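You operate a simulated robot arm through the tools that you are given. There is no shell and no other tool. Be economical: measure what you need, move in short steps, check, and stop when the job is done.

You are at the controls of a simulated two-armed robot. One attempt, no reset.

Task
Pick up the purple box with the latest date from the chest-high shelf of the blue rack with one hand, pass it to the other hand and put it on the top of the green mat.
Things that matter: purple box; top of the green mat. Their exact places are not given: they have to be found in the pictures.

It is judged by the outcome, as a careful person would: the job done as asked, and still so three seconds after it is handed in. It fails if anything else is knocked over, pushed out of place, dropped, spilled or broken.

Robot
Two 7-joint arms with two-finger parallel grippers on one trunk, on a base that drives. Base frame: it is fixed to the floor where the robot stands at the start and does not move with it; the origin is under the middle of the robot, x ahead of it, y to its left, z up. Units: mm, rad, N and s.
The left shoulder is at the start at [80, 131, 947], the right one opposite. With the tool pointing down near the work surface each hand reaches from about 100 to 740 mm from the robot's upright axis, wherever it stands, measured 20 degrees to its own side. Places, roughly: top of the green mat (19x23 cm) [300, -1580, 800]. Payload 1.57 kg a hand.
The tool frame of a hand sits at the grasp point between the pads (the TCP): z along the fingers, y along the line on which they close. The tips reach 30 mm beyond it. Largest opening 110 mm; finger width 24, thickness 12; the body of the gripper, 48 by 112 mm, starts 78 mm behind the TCP.
Orientation is that of the tool frame in the base frame, as [roll, pitch, yaw] about the fixed x, y, z axes, in that order (R = Rz(yaw) Ry(pitch) Rx(roll)). With the fingers straight down and closing along the base's y, the tool's x points along the base's -x, its y along +y and its z along -z.

Tools
- The arms move only by the tool nudge_tool. It takes "left_motion", "right_motion" or both (then of equal length, played together; a hand with none holds still); each is a list of rows, each a list of 7 numbers: the closure, from 0 (fully open) to 1 (shut), then the shift along the base's x, y, z in mm, then the turn, a rotation vector about the base's x, y, z in rad. In form: [[jaw, tx, ty, tz, ax, ay, az], ...]. A call has 1 to 20 rows; each row shifts and turns the commanded pose from where the row before left it. A row lasts 0.2 s, in which the tool goes at most 50 mm and 0.15 rad; a call with a longer step from one row to the next is refused whole, and so is a gripper value outside its range. Where a pose cannot be reached the arm comes as near as it can. A force on the tool above 40 N (or 10 N above the force at the start of the call, whichever is more), or a blocked arm, ends the call early, and 0.2 s more pass. Each finger travels about 108 mm/s and halts on what it meets, pressing with about 27 N; the grip force reading is that of the motor and also rises with nothing between the fingers. The clock runs only during rows and for 0.2 s after the last one: add rows that do not move to give the fingers time. It gives the time, the measured TCP pose, the force on the tool (base axes), the opening and the grip force at its end, in the units of the frame above (readings bear some noise), with the torque about the TCP (base axes, N m) and any sound that the robot's microphone picked up.
- Cameras (640 x 400 px; columns grow to the right, rows downward): "scene" is now at [-53, -32.9, 1454.8]; the picture's right is [-0.35, -0.94, 0.00], its down [-0.20, 0.08, -0.98] and it looks along [0.92, -0.34, -0.22] (base axes); focal length 267 px, centre (320, 200). "left" rides on the left gripper at [70, -16, -141] in its tool frame; the picture's right is [0.23, 0.97, 0.00], its down [-0.86, 0.20, -0.48] and it looks along [-0.47, 0.11, 0.88] (tool axes); focal length 222 px, centre (320, 200). "right" rides on the right gripper at [70, 16, -141] in its tool frame; the picture's right is [-0.23, 0.97, 0.00], its down [-0.86, -0.20, -0.48] and it looks along [-0.47, -0.11, 0.88] (tool axes); focal length 222 px, centre (320, 200).
- get_image(camera): a new picture of that camera. No time passes.
- drive_base(legs): drives the robot by 1 to 6 legs, each [ahead, left, turn to the left] in mm, mm and rad, along the robot's own axes; the way and the turn of a leg run together, so that a leg with both is an arc; at most 1500 mm and 3.142 rad a leg. The arms and the cameras ride along, it lands a little off, and it stops where it bumps. It gives what a move gives.
- head_to(pan, tilt): turns the head with the scene camera to pan (to the left, within 1.902 rad either way) and tilt (down, from -0.506 to 1.204), counted from straight ahead of the robot. It gives what a move gives.
- probe_pixels(camera, pixels): for up to 12 pixels [column, row] of the newest picture of that camera ("zoom" is the newest enlarged one), the place [x, y, z] in the base frame of the surface seen there, good to about 3 mm. No time passes.
- zoom(camera, box): a new picture of the part [left, top, right, bottom] of that camera's present view, enlarged. No time passes.
- hand_in(): hands the job in; it is judged then, once.

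Work in short steps. Measure before you move; look again where a grasp or a placing could have gone wrong, and mend it. You have 80 turns and 58 pictures in all, those below and enlarged ones among them. Open the grippers and draw the arms clear of the work before you hand the job in, unless the task says otherwise; then end with one line.

The tools are called after ">>>" as a command line: name --argument value ..., lists and objects as JSON in quotes. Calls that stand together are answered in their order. nudge_tool: Moves the arms, as the interface text tells. Its arguments: {"type":"object","properties":{"left_motion":{"type":"array","items":{"type":"array","items":{"type":"number"}}},"right_motion":{"type":"array","items":{"type":"array","items":{"type":"number"}}}},"required":[]} The other tools are called the same way: drive_base (legs) drives the base; head_to (pan, tilt) turns the head that bears the scene camera; get_image (camera) takes a picture; probe_pixels (camera, pixels) gives the place of the surface under pixels of a picture; zoom (camera, box) takes an enlarged picture of a part of a camera's view; hand_in () hands the job in.

At the start:

```text
time_s: 0.0
left_position: [354.4, -16.5, 1150.3]
left_ee_rot: [3.141, -0.001, -3.141]
left_contact_force: [-0.1, 0.0, -0.8]
left_wrist_torque: [0.0, 0.03, 0.01]
left_finger_gap: 109.9
left_gripper_force: 0.0
right_position: [279.5, -429.7, 1379.7]
right_ee_rot: [3.14, 0.0, -3.142]
right_contact_force: [-0.4, 0.9, -0.2]
right_wrist_torque: [0.0, 0.03, 0.03]
right_finger_gap: 110.0
right_gripper_force: 0.1
robot x, y, heading: [0.8, -1.8, -0.0]
head pan, tilt: [-0.354, 0.218]
```

scene: 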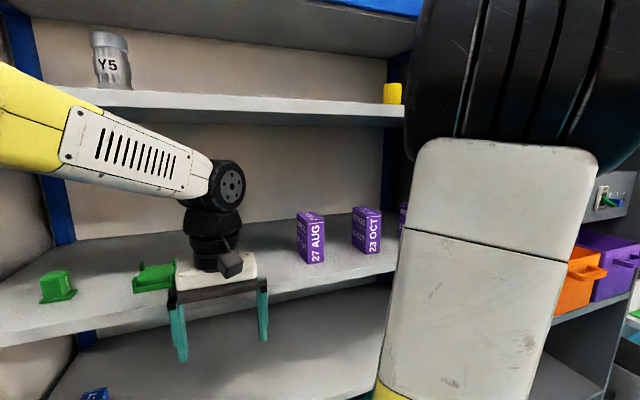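
right: 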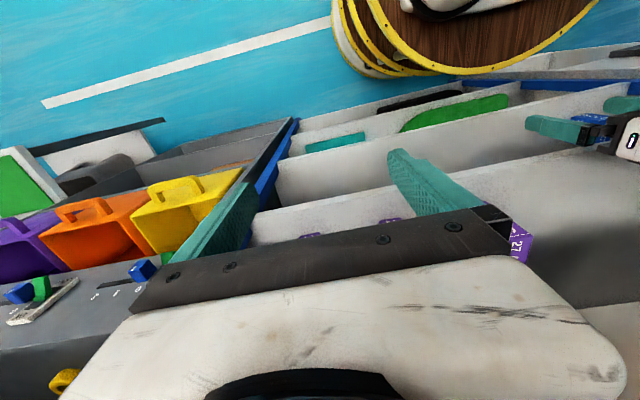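
left: 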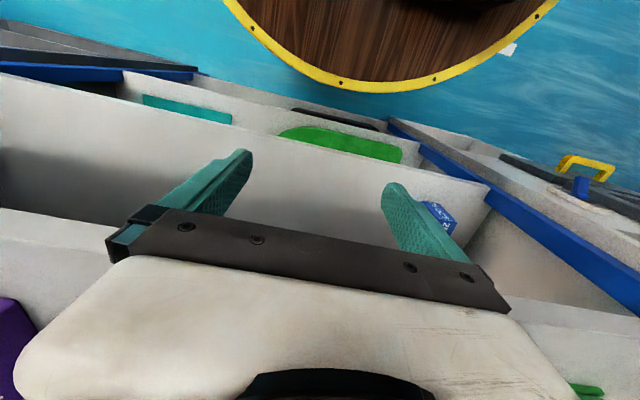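

The picture shows purple boxes 27 AUG (310,240), 23 OCT (366,230) and something purple at (402,215) hidden by the right arm. I zoom in and probe the visible ones.

>>> zoom --camera "scene" --box '[270, 170, 430, 290]'

>>> probe_pixels --camera "scene" --pixels '[[316, 242], [304, 238], [374, 232], [360, 230], [402, 215], [310, 215], [315, 262], [330, 284], [340, 200], [300, 112], [150, 277], [55, 285]]'

```text
3.33 times, centred on (350, 230) of scene
```

zoom: 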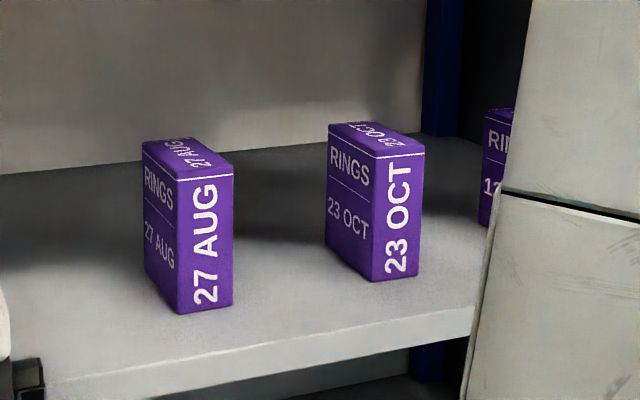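

```text
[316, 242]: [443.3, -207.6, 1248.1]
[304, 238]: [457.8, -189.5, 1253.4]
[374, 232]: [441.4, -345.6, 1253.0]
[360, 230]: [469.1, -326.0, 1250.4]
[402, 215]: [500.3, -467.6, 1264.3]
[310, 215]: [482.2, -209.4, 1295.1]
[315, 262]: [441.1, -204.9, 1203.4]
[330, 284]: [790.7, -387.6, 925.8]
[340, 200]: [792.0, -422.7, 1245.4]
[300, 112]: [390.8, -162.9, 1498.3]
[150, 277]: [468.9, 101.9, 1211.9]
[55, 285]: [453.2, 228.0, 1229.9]
```

The third box ("12 …") is hidden by the right arm. I back the robot off 200 mm for room, then lower the right hand out of view.

>>> drive_base --legs '[[-200, 0, 0]]'

>>> nudge_tool --right_motion '[[0, -20, 0, -40, 0, 0, 0], [0, -20, 0, -40, 0, 0, 0], [0, 0, 0, -45, 0, 0, 0], [0, 0, 0, -45, 0, 0, 0], [0, 0, 0, -45, 0, 0, 0], [0, 0, 0, -45, 0, 0, 0], [0, 0, 0, -45, 0, 0, 0], [0, 0, 0, -45, 0, 0, 0]]'

>>> get_image --camera "scene"

```text
time_s: 1.6
left_position: [153.4, -15.7, 1149.9]
left_ee_rot: [3.141, 0.0, -3.136]
left_contact_force: [-0.3, 0.8, 0.9]
left_wrist_torque: [0.02, -0.03, 0.02]
left_finger_gap: 109.9
left_gripper_force: 0.0
right_position: [81.1, -427.7, 1379.4]
right_ee_rot: [-3.141, 0.001, -3.136]
right_contact_force: [0.2, -0.6, 0.2]
right_wrist_torque: [0.01, 0.01, 0.0]
right_finger_gap: 110.1
right_gripper_force: 0.1
robot x, y, heading: [-202.9, 2.0, 0.006]
head pan, tilt: [-0.354, 0.218]
```

```text
time_s: 3.4
left_position: [153.7, -14.7, 1149.2]
left_ee_rot: [-3.141, 0.002, -3.136]
left_contact_force: [0.4, 0.3, -0.1]
left_wrist_torque: [-0.03, -0.03, 0.01]
left_finger_gap: 109.7
left_gripper_force: 0.0
right_position: [39.7, -427.8, 1029.8]
right_ee_rot: [3.141, 0.0, -3.136]
right_contact_force: [-0.3, -0.1, 0.4]
right_wrist_torque: [-0.02, -0.02, 0.0]
right_finger_gap: 109.9
right_gripper_force: 0.0
robot x, y, heading: [-200.2, 0.9, 0.009]
head pan, tilt: [-0.354, 0.218]
```

```text
53 pictures are left
```

scene: 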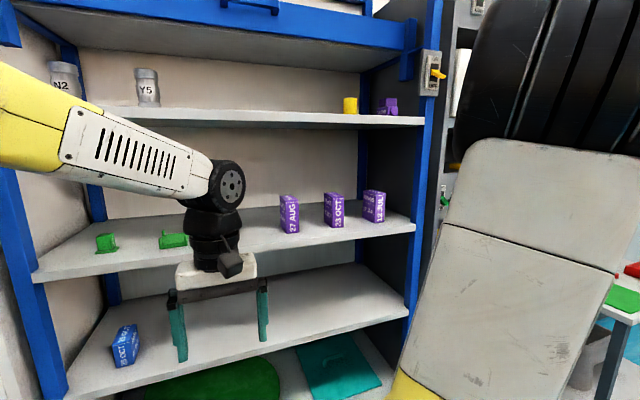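

Now three purple boxes are in sight at (290,214), (333,210), (374,206). I zoom in to read the dates.

>>> zoom --camera "scene" --box '[265, 170, 425, 270]'

>>> probe_pixels --camera "zoom" --pixels '[[282, 160], [240, 160], [292, 120], [292, 218], [302, 100], [242, 92], [105, 180], [460, 150], [280, 280], [610, 230], [300, 270], [400, 200]]'

```text
4.00 times, centred on (345, 220) of scene
```

zoom: 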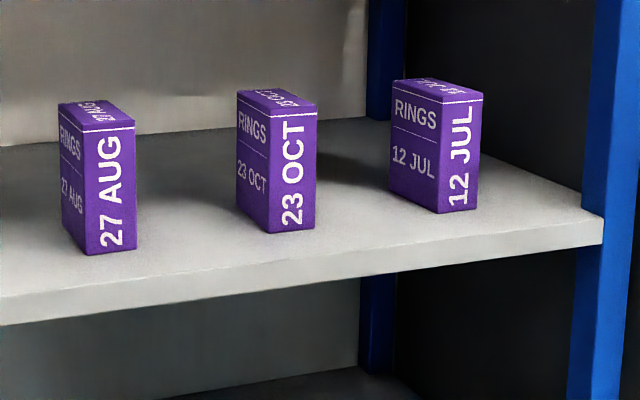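

```text
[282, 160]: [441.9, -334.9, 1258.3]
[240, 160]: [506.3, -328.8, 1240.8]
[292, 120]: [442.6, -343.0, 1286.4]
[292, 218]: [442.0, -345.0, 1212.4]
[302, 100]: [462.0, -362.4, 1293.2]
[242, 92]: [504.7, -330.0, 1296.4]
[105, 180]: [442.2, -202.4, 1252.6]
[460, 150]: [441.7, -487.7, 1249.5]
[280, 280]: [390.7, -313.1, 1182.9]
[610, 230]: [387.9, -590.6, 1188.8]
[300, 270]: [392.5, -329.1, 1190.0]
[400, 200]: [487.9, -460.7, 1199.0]
```

23 OCT is the latest of the three seen (front at x≈442, y≈-343, z 1200–1296). I turn the right hand to point forward at box height, and slide the left hand left to check that nothing is hidden behind it.

>>> nudge_tool --right_motion '[[0, 18, 8, 19, 0, -0.1428, 0], [0, 18, 8, 19, 0, -0.1428, 0], [0, 18, 8, 19, 0, -0.1428, 0], [0, 18, 8, 19, 0, -0.1428, 0], [0, 18, 8, 19, 0, -0.1428, 0], [0, 18, 8, 19, 0, -0.1428, 0], [0, 18, 8, 19, 0, -0.1428, 0], [0, 18, 8, 19, 0, -0.1428, 0], [0, 18, 8, 19, 0, -0.1428, 0], [0, 18, 8, 19, 0, -0.1428, 0], [0, 18, 8, 19, 0, -0.1428, 0]]' --left_motion '[[0, 0, 16, 0, 0, 0, 0], [0, 0, 16, 0, 0, 0, 0], [0, 0, 16, 0, 0, 0, 0], [0, 0, 16, 0, 0, 0, 0], [0, 0, 16, 0, 0, 0, 0], [0, 0, 16, 0, 0, 0, 0], [0, 0, 16, 0, 0, 0, 0], [0, 0, 16, 0, 0, 0, 0], [0, 0, 16, 0, 0, 0, 0], [0, 0, 16, 0, 0, 0, 0], [0, 0, 16, 0, 0, 0, 0]]'

>>> get_image --camera "scene"

>>> get_image --camera "right"

```text
time_s: 5.8
left_position: [153.1, 160.8, 1148.4]
left_ee_rot: [-3.141, -0.001, -3.138]
left_contact_force: [0.2, 0.7, 0.7]
left_wrist_torque: [-0.05, 0.01, 0.01]
left_finger_gap: 109.8
left_gripper_force: 0.0
right_position: [247.9, -359.5, 1257.4]
right_ee_rot: [-1.495, 1.566, -1.494]
right_contact_force: [-1.3, -0.3, 0.6]
right_wrist_torque: [-0.01, 0.05, -0.03]
right_finger_gap: 109.9
right_gripper_force: 0.0
right hand out of reach, approached as far as the arm can: row 9, 10, 11
robot x, y, heading: [-201.6, 1.4, 0.007]
head pan, tilt: [-0.354, 0.218]
```

```text
51 pictures are left
```

scene: 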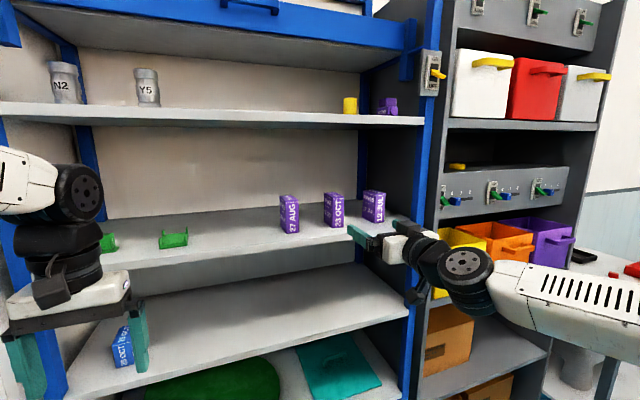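

```text
50 pictures are left
```

right: 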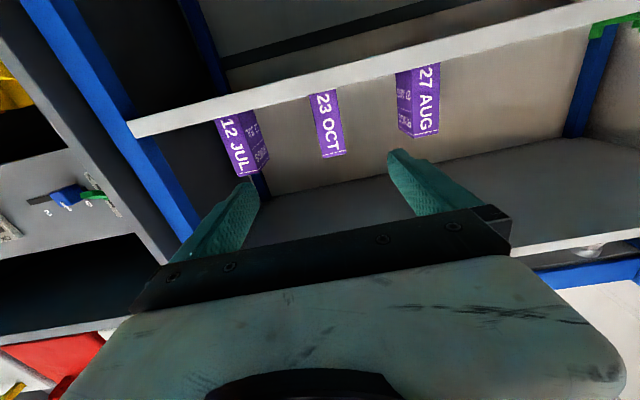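

Only three purple boxes, so 23 OCT is the target. The right hand hit a reach limit; I test whether a little farther forward and lower suits the arm better.

>>> nudge_tool --right_motion '[[0, 0, -15, 0, 0, 0, 0], [0, 15, -15, 0, 0, 0, 0], [0, 15, -15, 0, 0, 0, 0], [0, 0, 0, 0, 0, 0, 0]]'

```text
time_s: 6.8
left_position: [153.0, 160.9, 1148.6]
left_ee_rot: [-3.141, 0.001, -3.137]
left_contact_force: [0.4, 0.2, -0.2]
left_wrist_torque: [-0.01, 0.01, 0.02]
left_finger_gap: 110.1
left_gripper_force: 0.2
right_position: [278.0, -404.0, 1253.1]
right_ee_rot: [-1.635, 1.565, -1.635]
right_contact_force: [0.0, 0.3, 0.1]
right_wrist_torque: [0.02, 0.03, -0.01]
right_finger_gap: 110.0
right_gripper_force: 0.0
robot x, y, heading: [-202.0, 0.8, 0.007]
head pan, tilt: [-0.354, 0.218]
```

That pose is reachable (480 mm ahead, 405 mm right). I drive left 60 and forward 105 so the open hand stands in front of 23 OCT, then look through the hand camera.

>>> drive_base --legs '[[0, 60, 0], [100, 0, -0.007]]'

>>> get_image --camera "right"

>>> get_image --camera "scene"

```text
time_s: 8.5
left_position: [253.1, 218.2, 1149.6]
left_ee_rot: [-3.141, -0.001, 3.138]
left_contact_force: [0.3, 0.2, -0.1]
left_wrist_torque: [0.0, 0.04, 0.03]
left_finger_gap: 110.2
left_gripper_force: 0.1
right_position: [373.5, -347.8, 1253.6]
right_ee_rot: [-1.647, 1.567, -1.658]
right_contact_force: [0.1, 0.0, -0.5]
right_wrist_torque: [-0.01, 0.02, -0.02]
right_finger_gap: 110.2
right_gripper_force: 0.0
robot x, y, heading: [-101.3, 59.2, -0.005]
head pan, tilt: [-0.354, 0.218]
```

```text
49 pictures are left
```

right: 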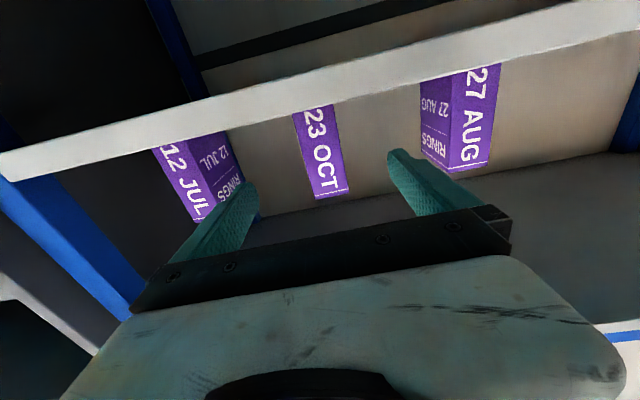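

```text
48 pictures are left
```

scene: 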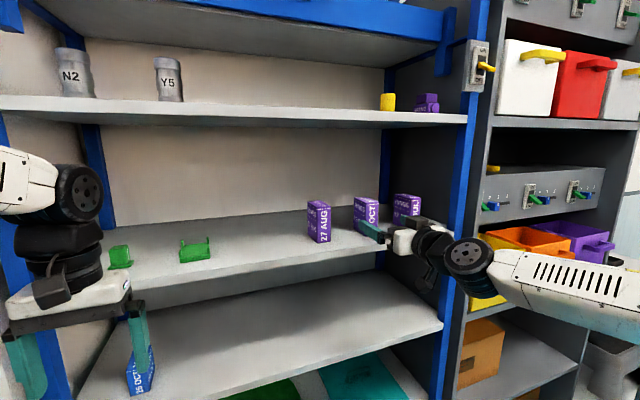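

I probe the front face edges of 23 OCT in the hand picture (row 175, columns ~303–345) for its exact centre.

>>> probe_pixels --camera "right" --pixels '[[304, 160], [309, 160], [335, 160], [338, 160], [316, 190], [343, 190], [195, 210], [440, 160], [335, 120], [299, 120]]'

```text
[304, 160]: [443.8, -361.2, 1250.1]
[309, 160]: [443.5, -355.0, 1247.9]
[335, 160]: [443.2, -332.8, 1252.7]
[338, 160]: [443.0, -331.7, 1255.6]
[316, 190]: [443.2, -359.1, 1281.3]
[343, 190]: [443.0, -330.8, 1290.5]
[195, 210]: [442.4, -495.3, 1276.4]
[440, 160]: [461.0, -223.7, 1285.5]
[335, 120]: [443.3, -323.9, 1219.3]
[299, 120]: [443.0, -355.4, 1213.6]
```

The box spans y≈-325…-363, centre ≈-344. I lower to z≈1238 and move in 91 mm, without closing yet.

>>> nudge_tool --right_motion '[[0, 0, 4, -8, 0, 0, 0], [0, 5, 0, -8, 0, 0, 0], [0, 20, 0, 0, 0, 0, 0], [0, 22, 0, 0, 0, 0, 0], [0, 22, 0, 0, 0, 0, 0], [0, 22, 0, 0, 0, 0, 0], [0, 0, 0, 0, 0, 0, 0]]'

>>> get_image --camera "right"

```text
time_s: 10.1
left_position: [253.0, 218.4, 1148.8]
left_ee_rot: [-3.142, 0.0, 3.14]
left_contact_force: [0.5, -0.3, -0.7]
left_wrist_torque: [0.03, -0.03, 0.0]
left_finger_gap: 110.3
left_gripper_force: 0.0
right_position: [465.0, -345.0, 1237.5]
right_ee_rot: [-1.641, 1.567, -1.65]
right_contact_force: [0.4, 0.1, 0.2]
right_wrist_torque: [0.03, 0.02, -0.01]
right_finger_gap: 109.8
right_gripper_force: 0.0
robot x, y, heading: [-105.9, 59.2, -0.0]
head pan, tilt: [-0.354, 0.218]
```

```text
47 pictures are left
```

right: 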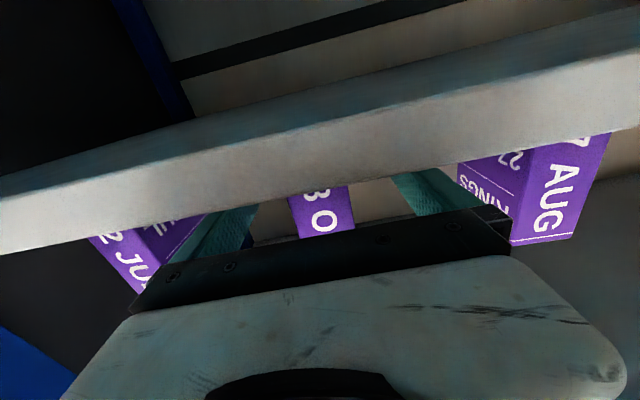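

The box sits between the fingers and the neighbours are clear. I close the right gripper.

>>> nudge_tool --right_motion '[[0.3, 0, 0, 0, 0, 0, 0], [0.5, 0, 0, 0, 0, 0, 0], [0.6, 0, 0, 0, 0, 0, 0], [0.8, 0, 0, 0, 0, 0, 0], [1, 0, 0, 0, 0, 0, 0], [1, 0, 0, 0, 0, 0, 0]]'

```text
time_s: 11.5
left_position: [252.1, 218.4, 1148.7]
left_ee_rot: [-3.141, 0.0, 3.138]
left_contact_force: [0.3, -0.6, 0.4]
left_wrist_torque: [-0.01, 0.03, 0.02]
left_finger_gap: 110.1
left_gripper_force: 0.1
right_position: [466.0, -344.1, 1237.0]
right_ee_rot: [-1.655, 1.565, -1.665]
right_contact_force: [0.3, -0.1, 0.1]
right_wrist_torque: [0.03, -0.05, 0.04]
right_finger_gap: 37.9
right_gripper_force: 26.9
robot x, y, heading: [-101.2, 59.8, -0.004]
head pan, tilt: [-0.354, 0.218]
```

Gripped at 37.9 mm. I lift 30 mm and draw back out by the arm.

>>> nudge_tool --right_motion '[[1, 0, 0, 10, 0, 0, 0], [1, 0, 0, 10, 0, 0, 0], [1, 0, 0, 10, 0, 0, 0], [1, -20, 0, 0, 0, 0, 0], [1, -25, 0, 0, 0, 0, 0], [1, -25, 0, 0, 0, 0, 0], [1, -25, 0, 0, 0, 0, 0], [1, 0, 0, 0, 0, 0, 0]]'

>>> get_image --camera "scene"

```text
time_s: 13.3
left_position: [253.2, 218.1, 1148.9]
left_ee_rot: [3.141, -0.002, 3.139]
left_contact_force: [-0.9, -0.1, 0.3]
left_wrist_torque: [0.02, 0.01, 0.0]
left_finger_gap: 109.9
left_gripper_force: 0.1
right_position: [371.5, -343.1, 1266.5]
right_ee_rot: [-1.674, 1.567, -1.683]
right_contact_force: [0.0, -0.2, -2.0]
right_wrist_torque: [0.01, 0.03, -0.04]
right_finger_gap: 37.7
right_gripper_force: 26.9
robot x, y, heading: [-102.0, 58.0, -0.006]
head pan, tilt: [-0.354, 0.218]
```

```text
46 pictures are left
```

scene: 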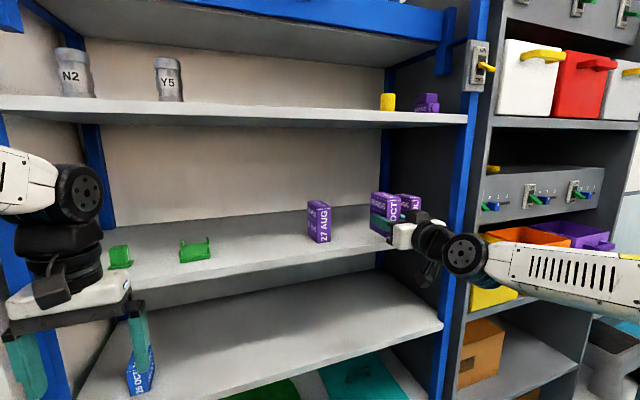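

The box is in the right hand. I back the base off 300 mm and look to the right to find the mat and the way.

>>> drive_base --legs '[[-300, 0, 0]]'

>>> head_to --pan -1.1 --tilt 0.35

>>> get_image --camera "scene"

```text
time_s: 15.3
left_position: [-45.8, 221.3, 1148.6]
left_ee_rot: [3.14, 0.0, -3.14]
left_contact_force: [-0.4, 0.0, -0.6]
left_wrist_torque: [-0.02, -0.01, -0.01]
left_finger_gap: 109.8
left_gripper_force: 0.2
right_position: [75.1, -339.9, 1267.4]
right_ee_rot: [-1.711, 1.566, -1.714]
right_contact_force: [0.1, 0.6, -1.2]
right_wrist_torque: [0.01, -0.03, -0.01]
right_finger_gap: 37.7
right_gripper_force: 27.0
robot x, y, heading: [-399.5, 56.0, -0.002]
head pan, tilt: [-0.354, 0.218]
```

```text
time_s: 16.4
left_position: [-46.5, 219.9, 1149.9]
left_ee_rot: [3.14, 0.0, -3.14]
left_contact_force: [-0.7, 0.0, 0.4]
left_wrist_torque: [-0.03, 0.0, -0.02]
left_finger_gap: 110.0
left_gripper_force: 0.0
right_position: [74.5, -340.7, 1267.1]
right_ee_rot: [-1.705, 1.565, -1.709]
right_contact_force: [0.4, -0.2, -2.2]
right_wrist_torque: [-0.02, 0.02, -0.01]
right_finger_gap: 37.7
right_gripper_force: 27.1
robot x, y, heading: [-402.6, 62.0, 0.006]
head pan, tilt: [-1.1, 0.351]
```

```text
45 pictures are left
```

scene: 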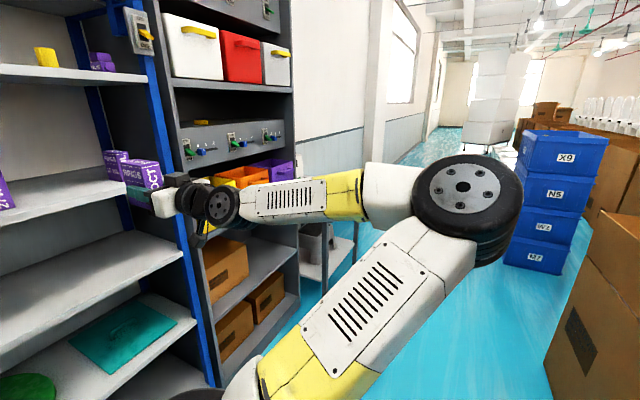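

The mat is behind the arm in this view. First the handover here in free space: I bring the right hand lower and toward the middle.

>>> nudge_tool --right_motion '[[1, 0, 0, -25, 0, 0, 0], [1, 0, 0, -25, 0, 0, 0], [1, 0, 0, -25, 0, 0, 0], [1, 0, 10, -25, 0, 0, 0], [1, 0, 20, -25, 0, 0, 0], [1, 0, 20, -25, 0, 0, 0], [1, 0, 20, -25, 0, 0, 0], [1, 0, 20, -25, 0, 0, 0], [1, 0, 20, -25, 0, 0, 0], [1, 0, 20, 0, 0, 0, 0], [1, 0, 20, 0, 0, 0, 0], [1, 0, 20, 0, 0, 0, 0], [1, 0, 0, 0, 0, 0, 0]]'

>>> head_to --pan -0.1 --tilt 0.6

>>> get_image --camera "scene"

```text
time_s: 19.2
left_position: [-45.3, 220.2, 1148.8]
left_ee_rot: [3.141, 0.0, -3.14]
left_contact_force: [-1.1, -0.6, 0.0]
left_wrist_torque: [-0.01, 0.01, -0.02]
left_finger_gap: 110.0
left_gripper_force: 0.1
right_position: [155.1, -258.0, 1039.7]
right_ee_rot: [-1.716, 1.565, -1.718]
right_contact_force: [0.1, -0.1, -1.2]
right_wrist_torque: [0.01, 0.04, 0.01]
right_finger_gap: 37.8
right_gripper_force: 27.0
right hand out of reach, approached as far as the arm can: row 5, 6, 7, 8, 9, 10, 11, 12
robot x, y, heading: [-398.3, 58.9, 0.001]
head pan, tilt: [-1.1, 0.351]
```

```text
time_s: 20.5
left_position: [-46.0, 221.1, 1149.7]
left_ee_rot: [-3.14, -0.001, -3.142]
left_contact_force: [0.9, 0.2, 0.3]
left_wrist_torque: [0.02, -0.03, 0.01]
left_finger_gap: 110.0
left_gripper_force: 0.0
right_position: [155.3, -257.7, 1039.5]
right_ee_rot: [-1.687, 1.566, -1.69]
right_contact_force: [-0.7, 0.0, -1.7]
right_wrist_torque: [-0.03, 0.02, 0.01]
right_finger_gap: 37.8
right_gripper_force: 27.1
robot x, y, heading: [-401.4, 61.4, 0.0]
head pan, tilt: [-0.099, 0.6]
```

```text
44 pictures are left
```

scene: 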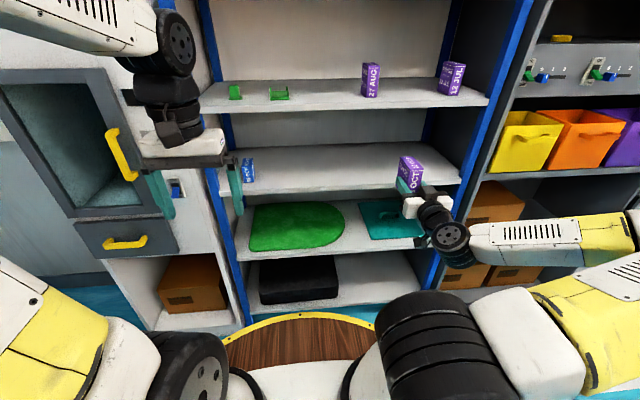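

The arm reaches its limit pointing straight ahead, so I yaw the right hand 0.6 rad inward, bringing the box toward the middle.

>>> nudge_tool --right_motion '[[1, -5, 20, 0, 0, 0, 0.1], [1, -10, 25, 0, 0, 0, 0.1], [1, -10, 25, 0, 0, 0, 0.1], [1, -10, 25, 0, 0, 0, 0.1], [1, -10, 25, 0, 0, 0, 0.1], [1, -10, 25, 0, 0, 0, 0.1], [1, 0, 0, 0, 0, 0, 0]]'

>>> get_image --camera "scene"

```text
time_s: 22.1
left_position: [-45.4, 220.3, 1148.4]
left_ee_rot: [-3.141, 0.0, -3.139]
left_contact_force: [-0.8, 0.4, -0.5]
left_wrist_torque: [-0.01, 0.01, 0.01]
left_finger_gap: 110.0
left_gripper_force: 0.1
right_position: [110.7, -122.1, 1036.0]
right_ee_rot: [-1.53, 1.564, -0.932]
right_contact_force: [0.3, -0.1, -0.6]
right_wrist_torque: [-0.01, 0.03, -0.01]
right_finger_gap: 37.5
right_gripper_force: 27.1
right hand out of reach, approached as far as the arm can: row 2, 4
robot x, y, heading: [-400.5, 58.5, 0.001]
head pan, tilt: [-0.099, 0.6]
```

```text
43 pictures are left
```

scene: 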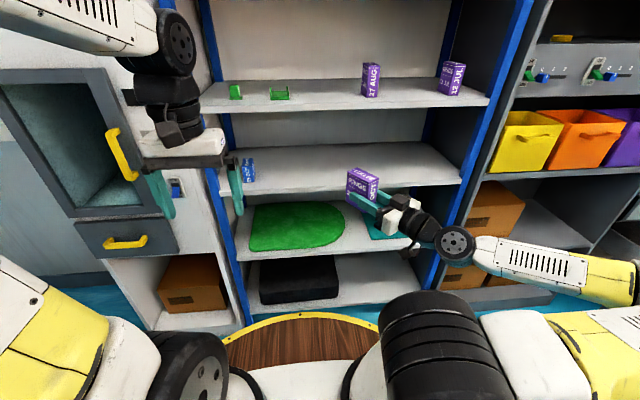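

The right hand now points 0.6 rad inward; box centre is about (118,-117), top z≈1095. I bring the left hand over it, turned -0.973 rad so it closes along the box's 66 mm depth, staying 50 mm above.

>>> nudge_tool --left_motion '[[0, 0, -15, 15, 0, 0, -0.09], [0, 10, -30, 15, 0, 0, -0.09], [0, 16, -32, 0, 0, 0, -0.09], [0, 20, -32, 0, 0, 0, -0.09], [0, 20, -32, 0, 0, 0, -0.09], [0, 20, -32, 0, 0, 0, -0.09], [0, 20, -32, 0, 0, 0, -0.09], [0, 20, -32, 0, 0, 0, -0.09], [0, 20, -34, 0, 0, 0, -0.09], [0, 10, -34, 0, 0, 0, -0.09], [0, 8, -32, 0, 0, 0, -0.073], [0, 0, 0, 0, 0, 0, 0]]'

>>> get_image --camera "scene"

>>> get_image --camera "left"

```text
time_s: 24.7
left_position: [116.7, -118.9, 1178.8]
left_ee_rot: [-3.139, 0.001, 2.168]
left_contact_force: [0.3, -0.3, -0.1]
left_wrist_torque: [0.01, -0.02, -0.01]
left_finger_gap: 110.2
left_gripper_force: 0.2
right_position: [110.6, -120.9, 1037.5]
right_ee_rot: [-1.57, 1.568, -0.97]
right_contact_force: [0.8, -0.6, -1.9]
right_wrist_torque: [-0.04, 0.02, 0.02]
right_finger_gap: 37.9
right_gripper_force: 27.0
robot x, y, heading: [-397.0, 62.2, 0.003]
head pan, tilt: [-0.099, 0.6]
```

```text
42 pictures are left
```

scene: 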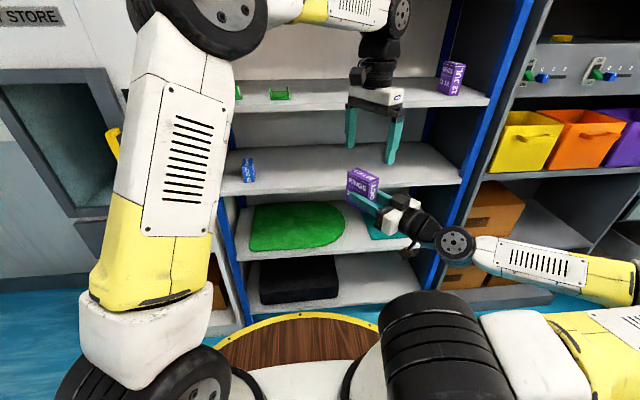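

```text
41 pictures are left
```

left: 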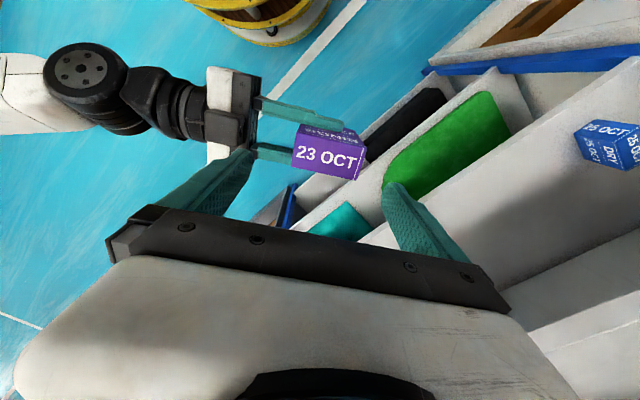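

I probe the top face corners in the left hand picture to check the box centre.

>>> zoom --camera "left" --box '[250, 80, 410, 200]'

>>> probe_pixels --camera "left" --pixels '[[298, 138], [295, 166], [364, 151], [359, 177], [328, 155]]'

```text
3.33 times, centred on (330, 140) of left
```

zoom: 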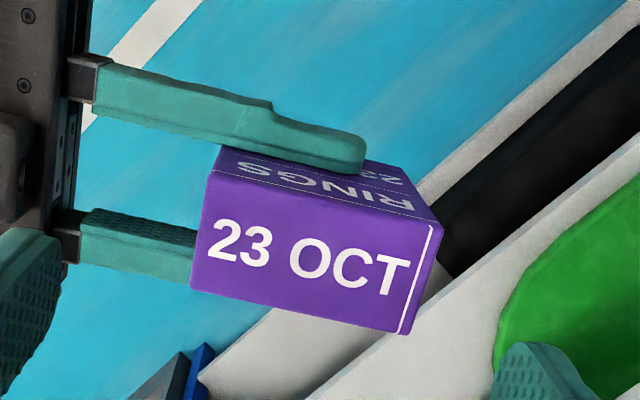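

```text
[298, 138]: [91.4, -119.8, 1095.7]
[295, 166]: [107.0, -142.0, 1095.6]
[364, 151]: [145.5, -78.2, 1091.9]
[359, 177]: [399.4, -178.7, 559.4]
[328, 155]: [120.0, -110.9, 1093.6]
```

I refine with probes on the enlarged picture along the face's midline.

>>> probe_pixels --camera "zoom" --pixels '[[205, 232], [210, 233], [260, 243], [312, 255], [360, 266], [410, 277], [416, 278], [322, 212], [303, 300], [318, 205], [305, 308]]'

```text
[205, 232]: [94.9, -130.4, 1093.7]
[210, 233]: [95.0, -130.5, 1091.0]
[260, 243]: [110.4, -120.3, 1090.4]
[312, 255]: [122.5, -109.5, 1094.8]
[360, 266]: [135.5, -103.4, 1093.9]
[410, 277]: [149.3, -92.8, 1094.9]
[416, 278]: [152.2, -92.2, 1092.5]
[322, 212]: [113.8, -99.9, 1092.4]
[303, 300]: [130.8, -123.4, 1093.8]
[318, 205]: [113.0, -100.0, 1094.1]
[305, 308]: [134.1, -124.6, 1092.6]
```

Box top centre is ≈(124,-112.5), z 1094. I shift the left hand by (+7.7,+6.3) and lower to z≈1077.

>>> nudge_tool --left_motion '[[0, 7.7, 6.3, 0, 0, 0, 0], [0, 0, 0, -25, 0, 0, 0], [0, 0, 0, -20, 0, 0, 0], [0, 0, 0, -20, 0, 0, 0], [0, 0, 0, -20, 0, 0, 0], [0, 0, 0, -17, 0, 0, 0], [0, 0, 0, 0, 0, 0, 0]]'

>>> get_image --camera "left"

>>> zoom --camera "scene" --box '[300, 80, 500, 280]'

```text
time_s: 26.3
left_position: [125.1, -110.5, 1079.2]
left_ee_rot: [3.141, -0.001, 2.169]
left_contact_force: [0.6, 0.6, 0.3]
left_wrist_torque: [-0.02, -0.01, 0.01]
left_finger_gap: 109.8
left_gripper_force: 0.1
right_position: [111.1, -122.5, 1035.9]
right_ee_rot: [-1.565, 1.568, -0.968]
right_contact_force: [-0.2, 0.8, -1.8]
right_wrist_torque: [0.01, 0.05, 0.02]
right_finger_gap: 37.8
right_gripper_force: 26.9
robot x, y, heading: [-398.9, 58.8, 0.0]
head pan, tilt: [-0.099, 0.6]
```

```text
39 pictures are left
```

left: 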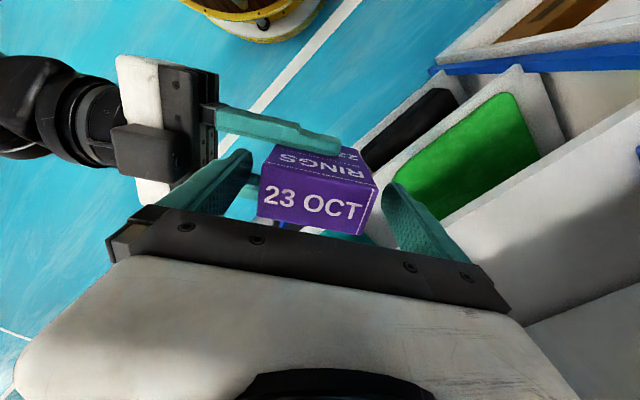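

```text
2.00 times, centred on (400, 180) of scene
```

zoom: 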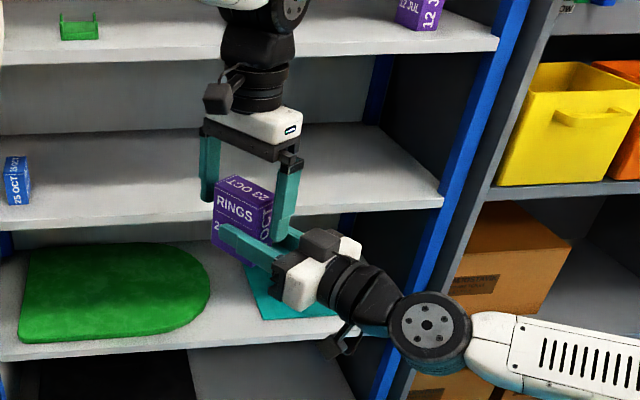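

The left fingers straddle the box well, well clear of the right palm. I close the left gripper while the right holds.

>>> nudge_tool --left_motion '[[0.2, 0, 0, 0, 0, 0, 0], [0.4, 0, 0, 0, 0, 0, 0], [0.6, 0, 0, 0, 0, 0, 0], [0.8, 0, 0, 0, 0, 0, 0], [1, 0, 0, 0, 0, 0, 0], [1, 0, 0, 0, 0, 0, 0]]'

>>> get_image --camera "left"

```text
time_s: 27.7
left_position: [124.0, -113.0, 1078.7]
left_ee_rot: [-3.137, 0.001, 2.167]
left_contact_force: [-21.4, -11.9, 0.7]
left_wrist_torque: [-0.36, 0.74, -0.08]
left_finger_gap: 74.7
left_gripper_force: 27.1
right_position: [111.2, -121.7, 1037.0]
right_ee_rot: [-1.494, 1.567, -0.895]
right_contact_force: [22.5, 12.2, -2.8]
right_wrist_torque: [-0.14, 0.17, 0.04]
right_finger_gap: 37.7
right_gripper_force: 27.1
robot x, y, heading: [-399.6, 58.7, 0.003]
head pan, tilt: [-0.099, 0.6]
```

```text
37 pictures are left
```

left: 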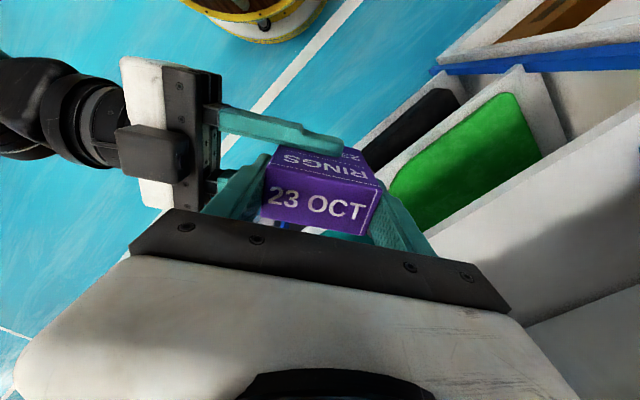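

The gap of 74.7 and the 24 N along the box depth show only the palm-side finger is touching; the hand sits ~2–3 mm too far along the depth. I shift the left hand back along it in small steps so both fingers close.

>>> nudge_tool --left_motion '[[1, -0.8, -0.6, 0, 0, 0, 0], [1, -0.8, -0.6, 0, 0, 0, 0], [1, -0.8, -0.6, 0, 0, 0, 0], [1, 0, 0, 0, 0, 0, 0]]'

```text
time_s: 28.7
left_position: [123.8, -110.9, 1077.3]
left_ee_rot: [3.141, 0.002, 2.171]
left_contact_force: [-10.9, -4.8, 11.0]
left_wrist_torque: [-0.47, 1.08, -0.17]
left_finger_gap: 74.5
left_gripper_force: 27.8
right_position: [110.3, -121.9, 1037.1]
right_ee_rot: [-1.967, 1.566, -1.367]
right_contact_force: [10.1, 4.9, -12.7]
right_wrist_torque: [0.13, -0.45, 0.1]
right_finger_gap: 37.8
right_gripper_force: 26.8
robot x, y, heading: [-402.5, 62.3, -0.003]
head pan, tilt: [-0.099, 0.6]
```

Force halved but gap is unchanged at 74.5, perhaps the true depth. I look closely at both fingers.

>>> zoom --camera "left" --box '[200, 100, 460, 260]'

>>> zoom --camera "scene" --box '[330, 110, 450, 230]'

```text
2.46 times, centred on (330, 180) of left
```

zoom: 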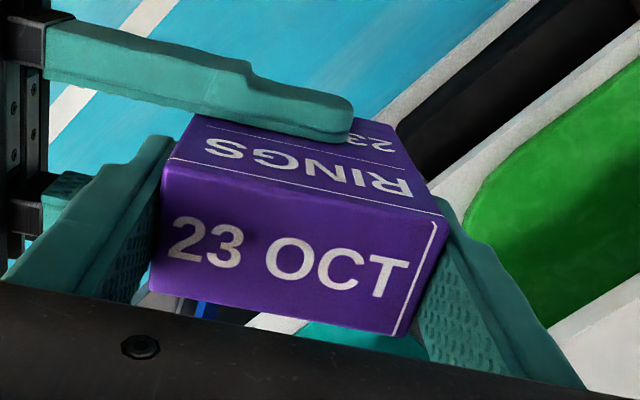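

```text
3.33 times, centred on (390, 170) of scene
```

zoom: 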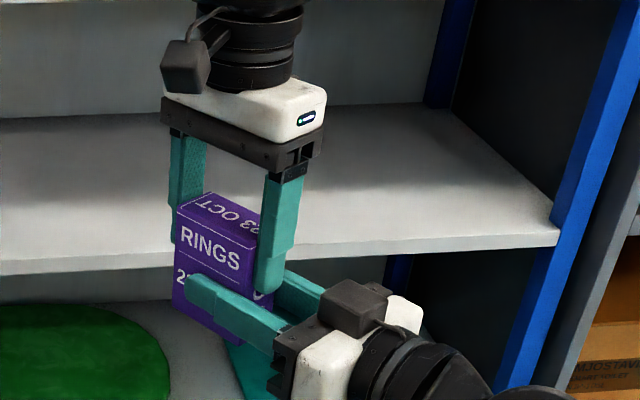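

Both left fingers are seated on the box. I open the right gripper, with the left holding.

>>> nudge_tool --left_motion '[[1, 0, 0, 0, 0, 0, 0], [1, 0, 0, 0, 0, 0, 0], [1, 0, 0, 0, 0, 0, 0], [1, 0, 0, 0, 0, 0, 0], [1, 0, 0, 0, 0, 0, 0]]' --right_motion '[[0.5, 0, 0, 0, 0, 0, 0], [0.3, 0, 0, 0, 0, 0, 0], [0, 0, 0, 0, 0, 0, 0], [0, 0, 0, 0, 0, 0, 0], [0, 0, 0, 0, 0, 0, 0]]'

>>> get_image --camera "left"

```text
time_s: 29.9
left_position: [122.6, -112.5, 1076.9]
left_ee_rot: [3.14, 0.0, 2.169]
left_contact_force: [-0.5, -0.6, 0.5]
left_wrist_torque: [-0.04, 0.01, 0.02]
left_finger_gap: 74.8
left_gripper_force: 27.1
right_position: [110.3, -121.2, 1035.8]
right_ee_rot: [-1.561, 1.566, -0.961]
right_contact_force: [-0.2, 0.0, -0.2]
right_wrist_torque: [0.01, 0.0, 0.01]
right_finger_gap: 110.1
right_gripper_force: 0.0
robot x, y, heading: [-398.5, 58.6, 0.005]
head pan, tilt: [-0.099, 0.6]
```

```text
34 pictures are left
```

left: 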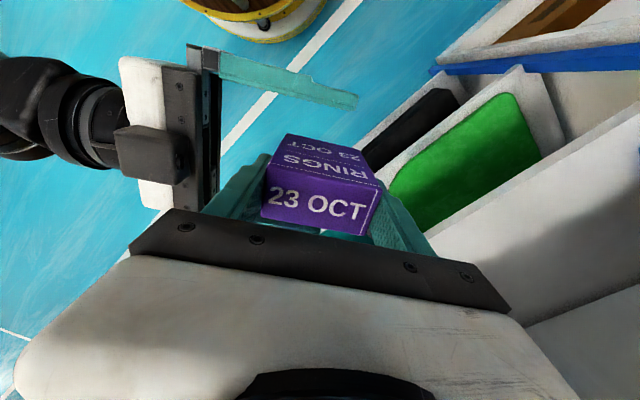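

The left hand holds it alone. I withdraw the right hand backwards along its axis.

>>> nudge_tool --right_motion '[[0, -18, -12, 0, 0, 0, 0], [0, -25, -17, 0, 0, 0, 0], [0, -25, -17, 0, 0, 0, 0], [0, -25, -17, 0, 0, 0, 0], [0, -25, -17, 0, 0, 0, 0], [0, 0, -40, -20, 0, 0, 0], [0, 0, -40, -20, 0, 0, 0], [0, 0, -40, -20, 0, 0, 0]]'

>>> head_to --pan -1.2 --tilt 0.3

>>> get_image --camera "scene"

```text
time_s: 31.7
left_position: [122.0, -111.8, 1076.4]
left_ee_rot: [-3.141, 0.001, 2.17]
left_contact_force: [-0.1, 0.6, -0.1]
left_wrist_torque: [-0.03, -0.01, -0.01]
left_finger_gap: 74.6
left_gripper_force: 26.9
right_position: [4.9, -332.9, 972.3]
right_ee_rot: [-1.71, 1.567, -1.112]
right_contact_force: [-0.2, 0.2, 0.7]
right_wrist_torque: [-0.01, 0.03, -0.02]
right_finger_gap: 110.1
right_gripper_force: 0.1
right hand out of reach, approached as far as the arm can: row 1, 2, 3
robot x, y, heading: [-398.0, 64.7, 0.002]
head pan, tilt: [-0.099, 0.6]
```

```text
time_s: 33.0
left_position: [123.7, -113.3, 1078.0]
left_ee_rot: [3.141, -0.001, 2.169]
left_contact_force: [-0.3, -0.3, -0.4]
left_wrist_torque: [-0.01, 0.03, -0.01]
left_finger_gap: 74.7
left_gripper_force: 27.0
right_position: [3.9, -334.6, 973.8]
right_ee_rot: [-1.689, 1.568, -1.089]
right_contact_force: [0.3, 0.4, -0.4]
right_wrist_torque: [0.02, 0.06, -0.01]
right_finger_gap: 109.9
right_gripper_force: 0.0
robot x, y, heading: [-400.1, 61.4, -0.0]
head pan, tilt: [-1.201, 0.3]
```

```text
33 pictures are left
```

scene: 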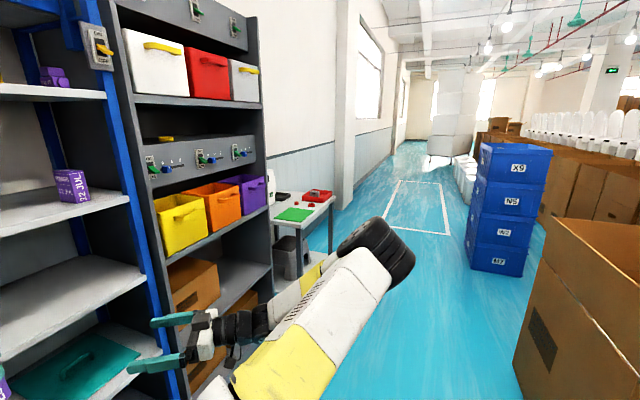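

Now the green mat is seen on a white table at (293,215). I enlarge and probe it, the table, the rack corner and the brown box at the right.

>>> zoom --camera "scene" --box '[250, 170, 370, 245]'

>>> probe_pixels --camera "scene" --pixels '[[293, 215], [299, 218], [308, 210], [276, 219], [333, 197], [302, 228], [268, 190], [272, 260], [155, 180], [560, 225], [400, 240], [485, 260]]'

```text
5.33 times, centred on (310, 208) of scene
```

zoom: 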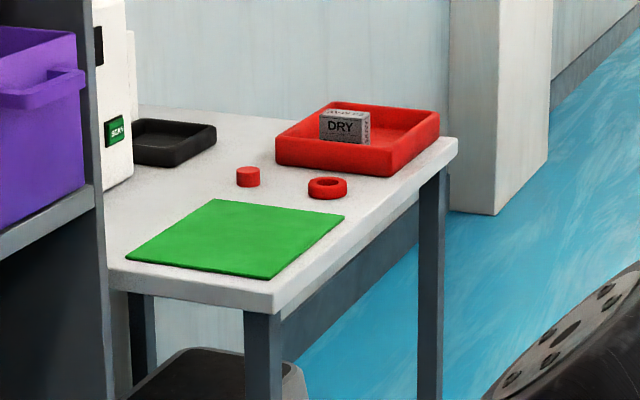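

```text
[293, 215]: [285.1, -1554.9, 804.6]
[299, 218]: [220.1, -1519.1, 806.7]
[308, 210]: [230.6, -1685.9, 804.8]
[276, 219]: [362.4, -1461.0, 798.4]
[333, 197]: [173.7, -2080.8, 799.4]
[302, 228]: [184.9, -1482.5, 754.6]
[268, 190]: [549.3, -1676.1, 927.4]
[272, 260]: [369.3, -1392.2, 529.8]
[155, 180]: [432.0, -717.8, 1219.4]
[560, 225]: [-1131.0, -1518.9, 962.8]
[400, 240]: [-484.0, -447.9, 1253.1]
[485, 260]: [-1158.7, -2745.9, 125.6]
```

The mat is near (300,-1580,805) on a table whose front edge is x≈180. I raise the right hand so it clears the table items, then drive sideways to the table, keeping x≈-400 for now.

>>> nudge_tool --right_motion '[[0, -10, -15, 40, 0, 0, -0.1], [0, -10, -15, 40, 0, 0, -0.1], [0, -10, -15, 40, 0, 0, -0.1], [0, -10, -15, 40, 0, 0, -0.1], [0, -10, 0, 30, 0, 0, -0.1], [0, 0, 0, 0, 0, 0, 0]]'

>>> drive_base --legs '[[0, -1400, 0]]'

>>> head_to --pan -0.25 --tilt 0.6

>>> get_image --camera "scene"

```text
time_s: 34.5
left_position: [122.5, -113.0, 1076.4]
left_ee_rot: [3.141, 0.001, 2.17]
left_contact_force: [0.1, -0.7, -0.8]
left_wrist_torque: [-0.01, 0.02, -0.01]
left_finger_gap: 74.8
left_gripper_force: 26.8
right_position: [-41.9, -391.7, 1163.0]
right_ee_rot: [-1.767, 1.569, -1.67]
right_contact_force: [0.2, 0.3, 0.5]
right_wrist_torque: [-0.01, -0.02, 0.01]
right_finger_gap: 109.9
right_gripper_force: 0.0
robot x, y, heading: [-396.9, 63.3, 0.001]
head pan, tilt: [-1.201, 0.3]
```

```text
time_s: 41.4
left_position: [124.9, -1514.8, 1077.2]
left_ee_rot: [-3.141, 0.0, 2.172]
left_contact_force: [0.1, -0.3, 0.7]
left_wrist_torque: [-0.02, -0.02, -0.05]
left_finger_gap: 74.8
left_gripper_force: 27.3
right_position: [-40.0, -1794.5, 1163.2]
right_ee_rot: [-1.704, 1.567, -1.607]
right_contact_force: [-1.5, -0.5, 0.5]
right_wrist_torque: [-0.01, -0.03, 0.03]
right_finger_gap: 109.8
right_gripper_force: 0.1
robot x, y, heading: [-395.3, -1341.7, -0.0]
head pan, tilt: [-1.201, 0.3]
```

```text
time_s: 42.7
left_position: [124.4, -1514.5, 1076.8]
left_ee_rot: [3.14, -0.001, 2.17]
left_contact_force: [0.6, -0.8, -0.8]
left_wrist_torque: [0.01, 0.05, 0.0]
left_finger_gap: 74.5
left_gripper_force: 27.0
right_position: [-40.7, -1793.3, 1163.1]
right_ee_rot: [-1.702, 1.568, -1.604]
right_contact_force: [-1.2, 0.7, -0.3]
right_wrist_torque: [0.02, 0.0, -0.01]
right_finger_gap: 110.0
right_gripper_force: 0.0
robot x, y, heading: [-396.2, -1338.7, 0.002]
head pan, tilt: [-0.25, 0.6]
```

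```text
31 pictures are left
```

scene: 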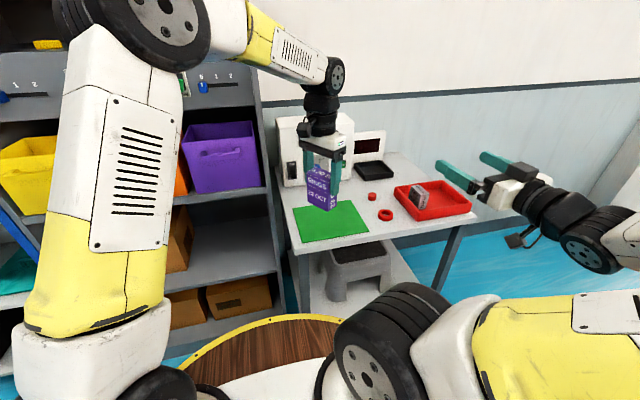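

Mat in view, corners about (294,208), (350,202), (368,232), (303,241). I probe the corners, the white device and the gripper clearances.

>>> probe_pixels --camera "scene" --pixels '[[295, 209], [349, 203], [365, 231], [305, 240], [335, 222], [290, 118], [290, 170], [371, 197], [385, 214], [418, 193], [380, 140], [345, 246]]'

```text
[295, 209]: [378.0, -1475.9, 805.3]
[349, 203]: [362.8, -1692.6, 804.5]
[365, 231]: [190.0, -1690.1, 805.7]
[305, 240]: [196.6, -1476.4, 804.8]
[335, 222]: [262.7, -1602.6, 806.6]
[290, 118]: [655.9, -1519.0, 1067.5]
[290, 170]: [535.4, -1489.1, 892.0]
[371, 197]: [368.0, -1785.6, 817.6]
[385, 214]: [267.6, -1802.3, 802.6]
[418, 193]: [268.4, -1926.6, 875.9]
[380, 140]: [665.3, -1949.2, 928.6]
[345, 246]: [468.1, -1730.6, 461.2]
```

Mat spans x≈188–380, y≈-1474…-1694, top z 805; centre (284,-1583). I drive 110 ahead and 68 right, then check.

>>> drive_base --legs '[[110, -68, 0]]'

>>> get_image --camera "left"

>>> get_image --camera "scene"

```text
time_s: 44.0
left_position: [237.1, -1586.2, 1077.5]
left_ee_rot: [3.14, 0.001, 2.168]
left_contact_force: [-0.1, -0.3, 0.5]
left_wrist_torque: [0.01, 0.03, -0.01]
left_finger_gap: 74.6
left_gripper_force: 27.0
right_position: [69.5, -1864.7, 1163.3]
right_ee_rot: [-1.683, 1.57, -1.586]
right_contact_force: [0.4, -1.2, -0.5]
right_wrist_torque: [-0.02, -0.03, -0.03]
right_finger_gap: 110.0
right_gripper_force: 0.0
robot x, y, heading: [-287.7, -1414.8, -0.002]
head pan, tilt: [-0.25, 0.6]
```

```text
30 pictures are left
```

left: 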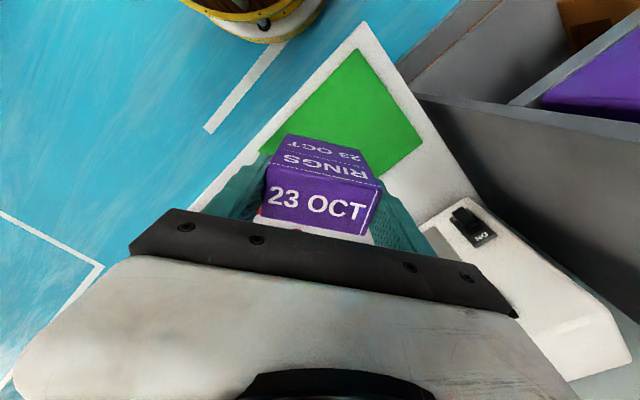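

```text
29 pictures are left
```

scene: 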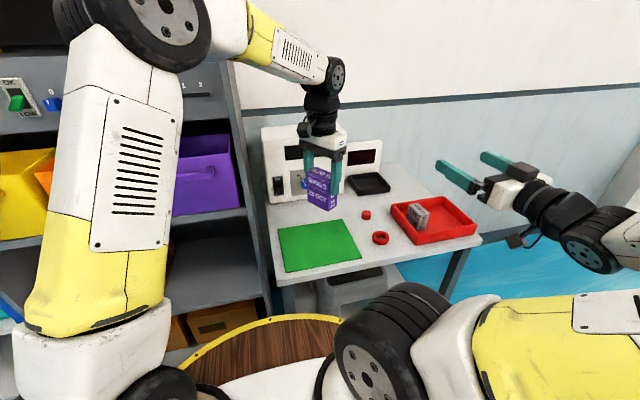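

Clear way down. I move +46 x, +3 y and lower 175 mm (box bottom ≈ 20 mm above the mat).

>>> nudge_tool --left_motion '[[1, 23, 1, 0, 0, 0, 0], [1, 23, 2, 0, 0, 0, 0], [1, 0, 0, -30, 0, 0, 0], [1, 0, 0, -30, 0, 0, 0], [1, 0, 0, -30, 0, 0, 0], [1, 0, 0, -30, 0, 0, 0], [1, 0, 0, -30, 0, 0, 0], [1, 0, 0, -25, 0, 0, 0], [1, 0, 0, 0, 0, 0, 0]]'

>>> zoom --camera "scene" --box '[240, 140, 420, 290]'

```text
time_s: 46.0
left_position: [281.5, -1581.5, 901.4]
left_ee_rot: [3.141, 0.001, 2.167]
left_contact_force: [0.2, -1.0, 0.9]
left_wrist_torque: [-0.01, 0.02, 0.0]
left_finger_gap: 74.7
left_gripper_force: 27.0
right_position: [69.7, -1866.3, 1162.9]
right_ee_rot: [-1.69, 1.566, -1.598]
right_contact_force: [0.1, 0.3, 0.5]
right_wrist_torque: [-0.01, -0.01, 0.02]
right_finger_gap: 110.0
right_gripper_force: 0.1
robot x, y, heading: [-290.5, -1408.0, 0.001]
head pan, tilt: [-0.25, 0.6]
```

```text
2.67 times, centred on (330, 215) of scene
```

zoom: 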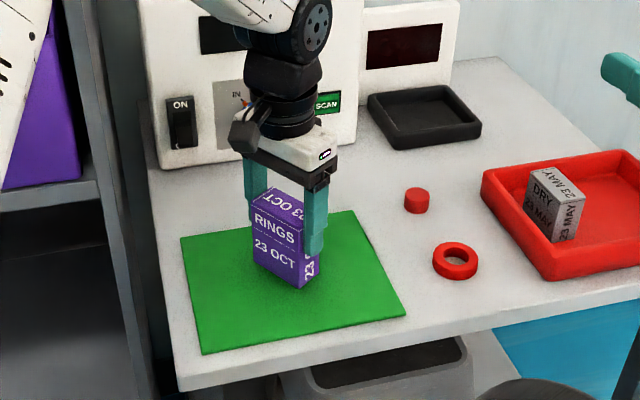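

The box is over the mat's middle, about 18 mm up. I lower in small steps, watching the force.

>>> nudge_tool --left_motion '[[1, 0, 0, -5, 0, 0, 0], [1, 0, 0, -5, 0, 0, 0], [1, 0, 0, -3, 0, 0, 0], [1, 0, 0, -2, 0, 0, 0], [1, 0, 0, -1, 0, 0, 0], [1, 0, 0, 0, 0, 0, 0]]'

```text
time_s: 47.4
left_position: [282.0, -1582.1, 886.1]
left_ee_rot: [3.141, 0.001, 2.169]
left_contact_force: [-1.2, -0.1, 0.2]
left_wrist_torque: [0.0, 0.03, -0.03]
left_finger_gap: 75.0
left_gripper_force: 26.6
right_position: [69.3, -1865.0, 1162.9]
right_ee_rot: [-1.699, 1.567, -1.605]
right_contact_force: [0.4, -1.1, 0.0]
right_wrist_torque: [-0.02, -0.01, -0.04]
right_finger_gap: 110.1
right_gripper_force: 0.0
robot x, y, heading: [-286.3, -1410.3, -0.002]
head pan, tilt: [-0.25, 0.6]
```

No contact yet; I go on in 1 mm steps.

>>> nudge_tool --left_motion '[[1, 0, 0, -1, 0, 0, 0], [1, 0, 0, -1, 0, 0, 0], [1, 0, 0, -1, 0, 0, 0], [1, 0, 0, 0, 0, 0, 0]]'

>>> zoom --camera "scene" --box '[270, 180, 370, 260]'

```text
time_s: 48.4
left_position: [282.5, -1582.9, 884.6]
left_ee_rot: [3.14, 0.002, 2.167]
left_contact_force: [-3.4, 3.5, 25.8]
left_wrist_torque: [-0.04, 0.2, 0.0]
left_finger_gap: 74.8
left_gripper_force: 27.0
right_position: [69.5, -1865.0, 1163.6]
right_ee_rot: [-1.55, 1.566, -1.455]
right_contact_force: [0.3, 0.3, 0.2]
right_wrist_torque: [-0.03, -0.01, -0.02]
right_finger_gap: 110.1
right_gripper_force: 0.1
robot x, y, heading: [-288.0, -1410.3, -0.001]
head pan, tilt: [-0.25, 0.6]
```

```text
5.00 times, centred on (320, 220) of scene
```

zoom: 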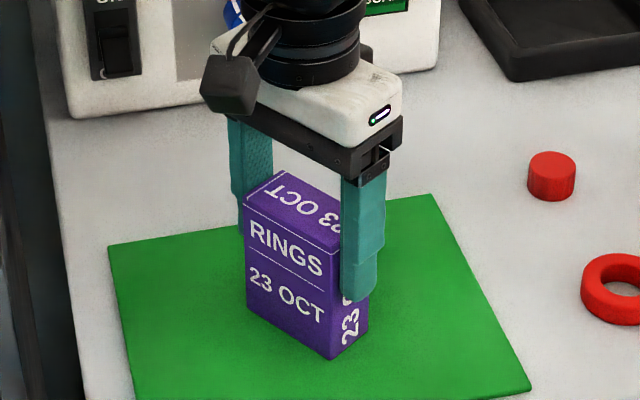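

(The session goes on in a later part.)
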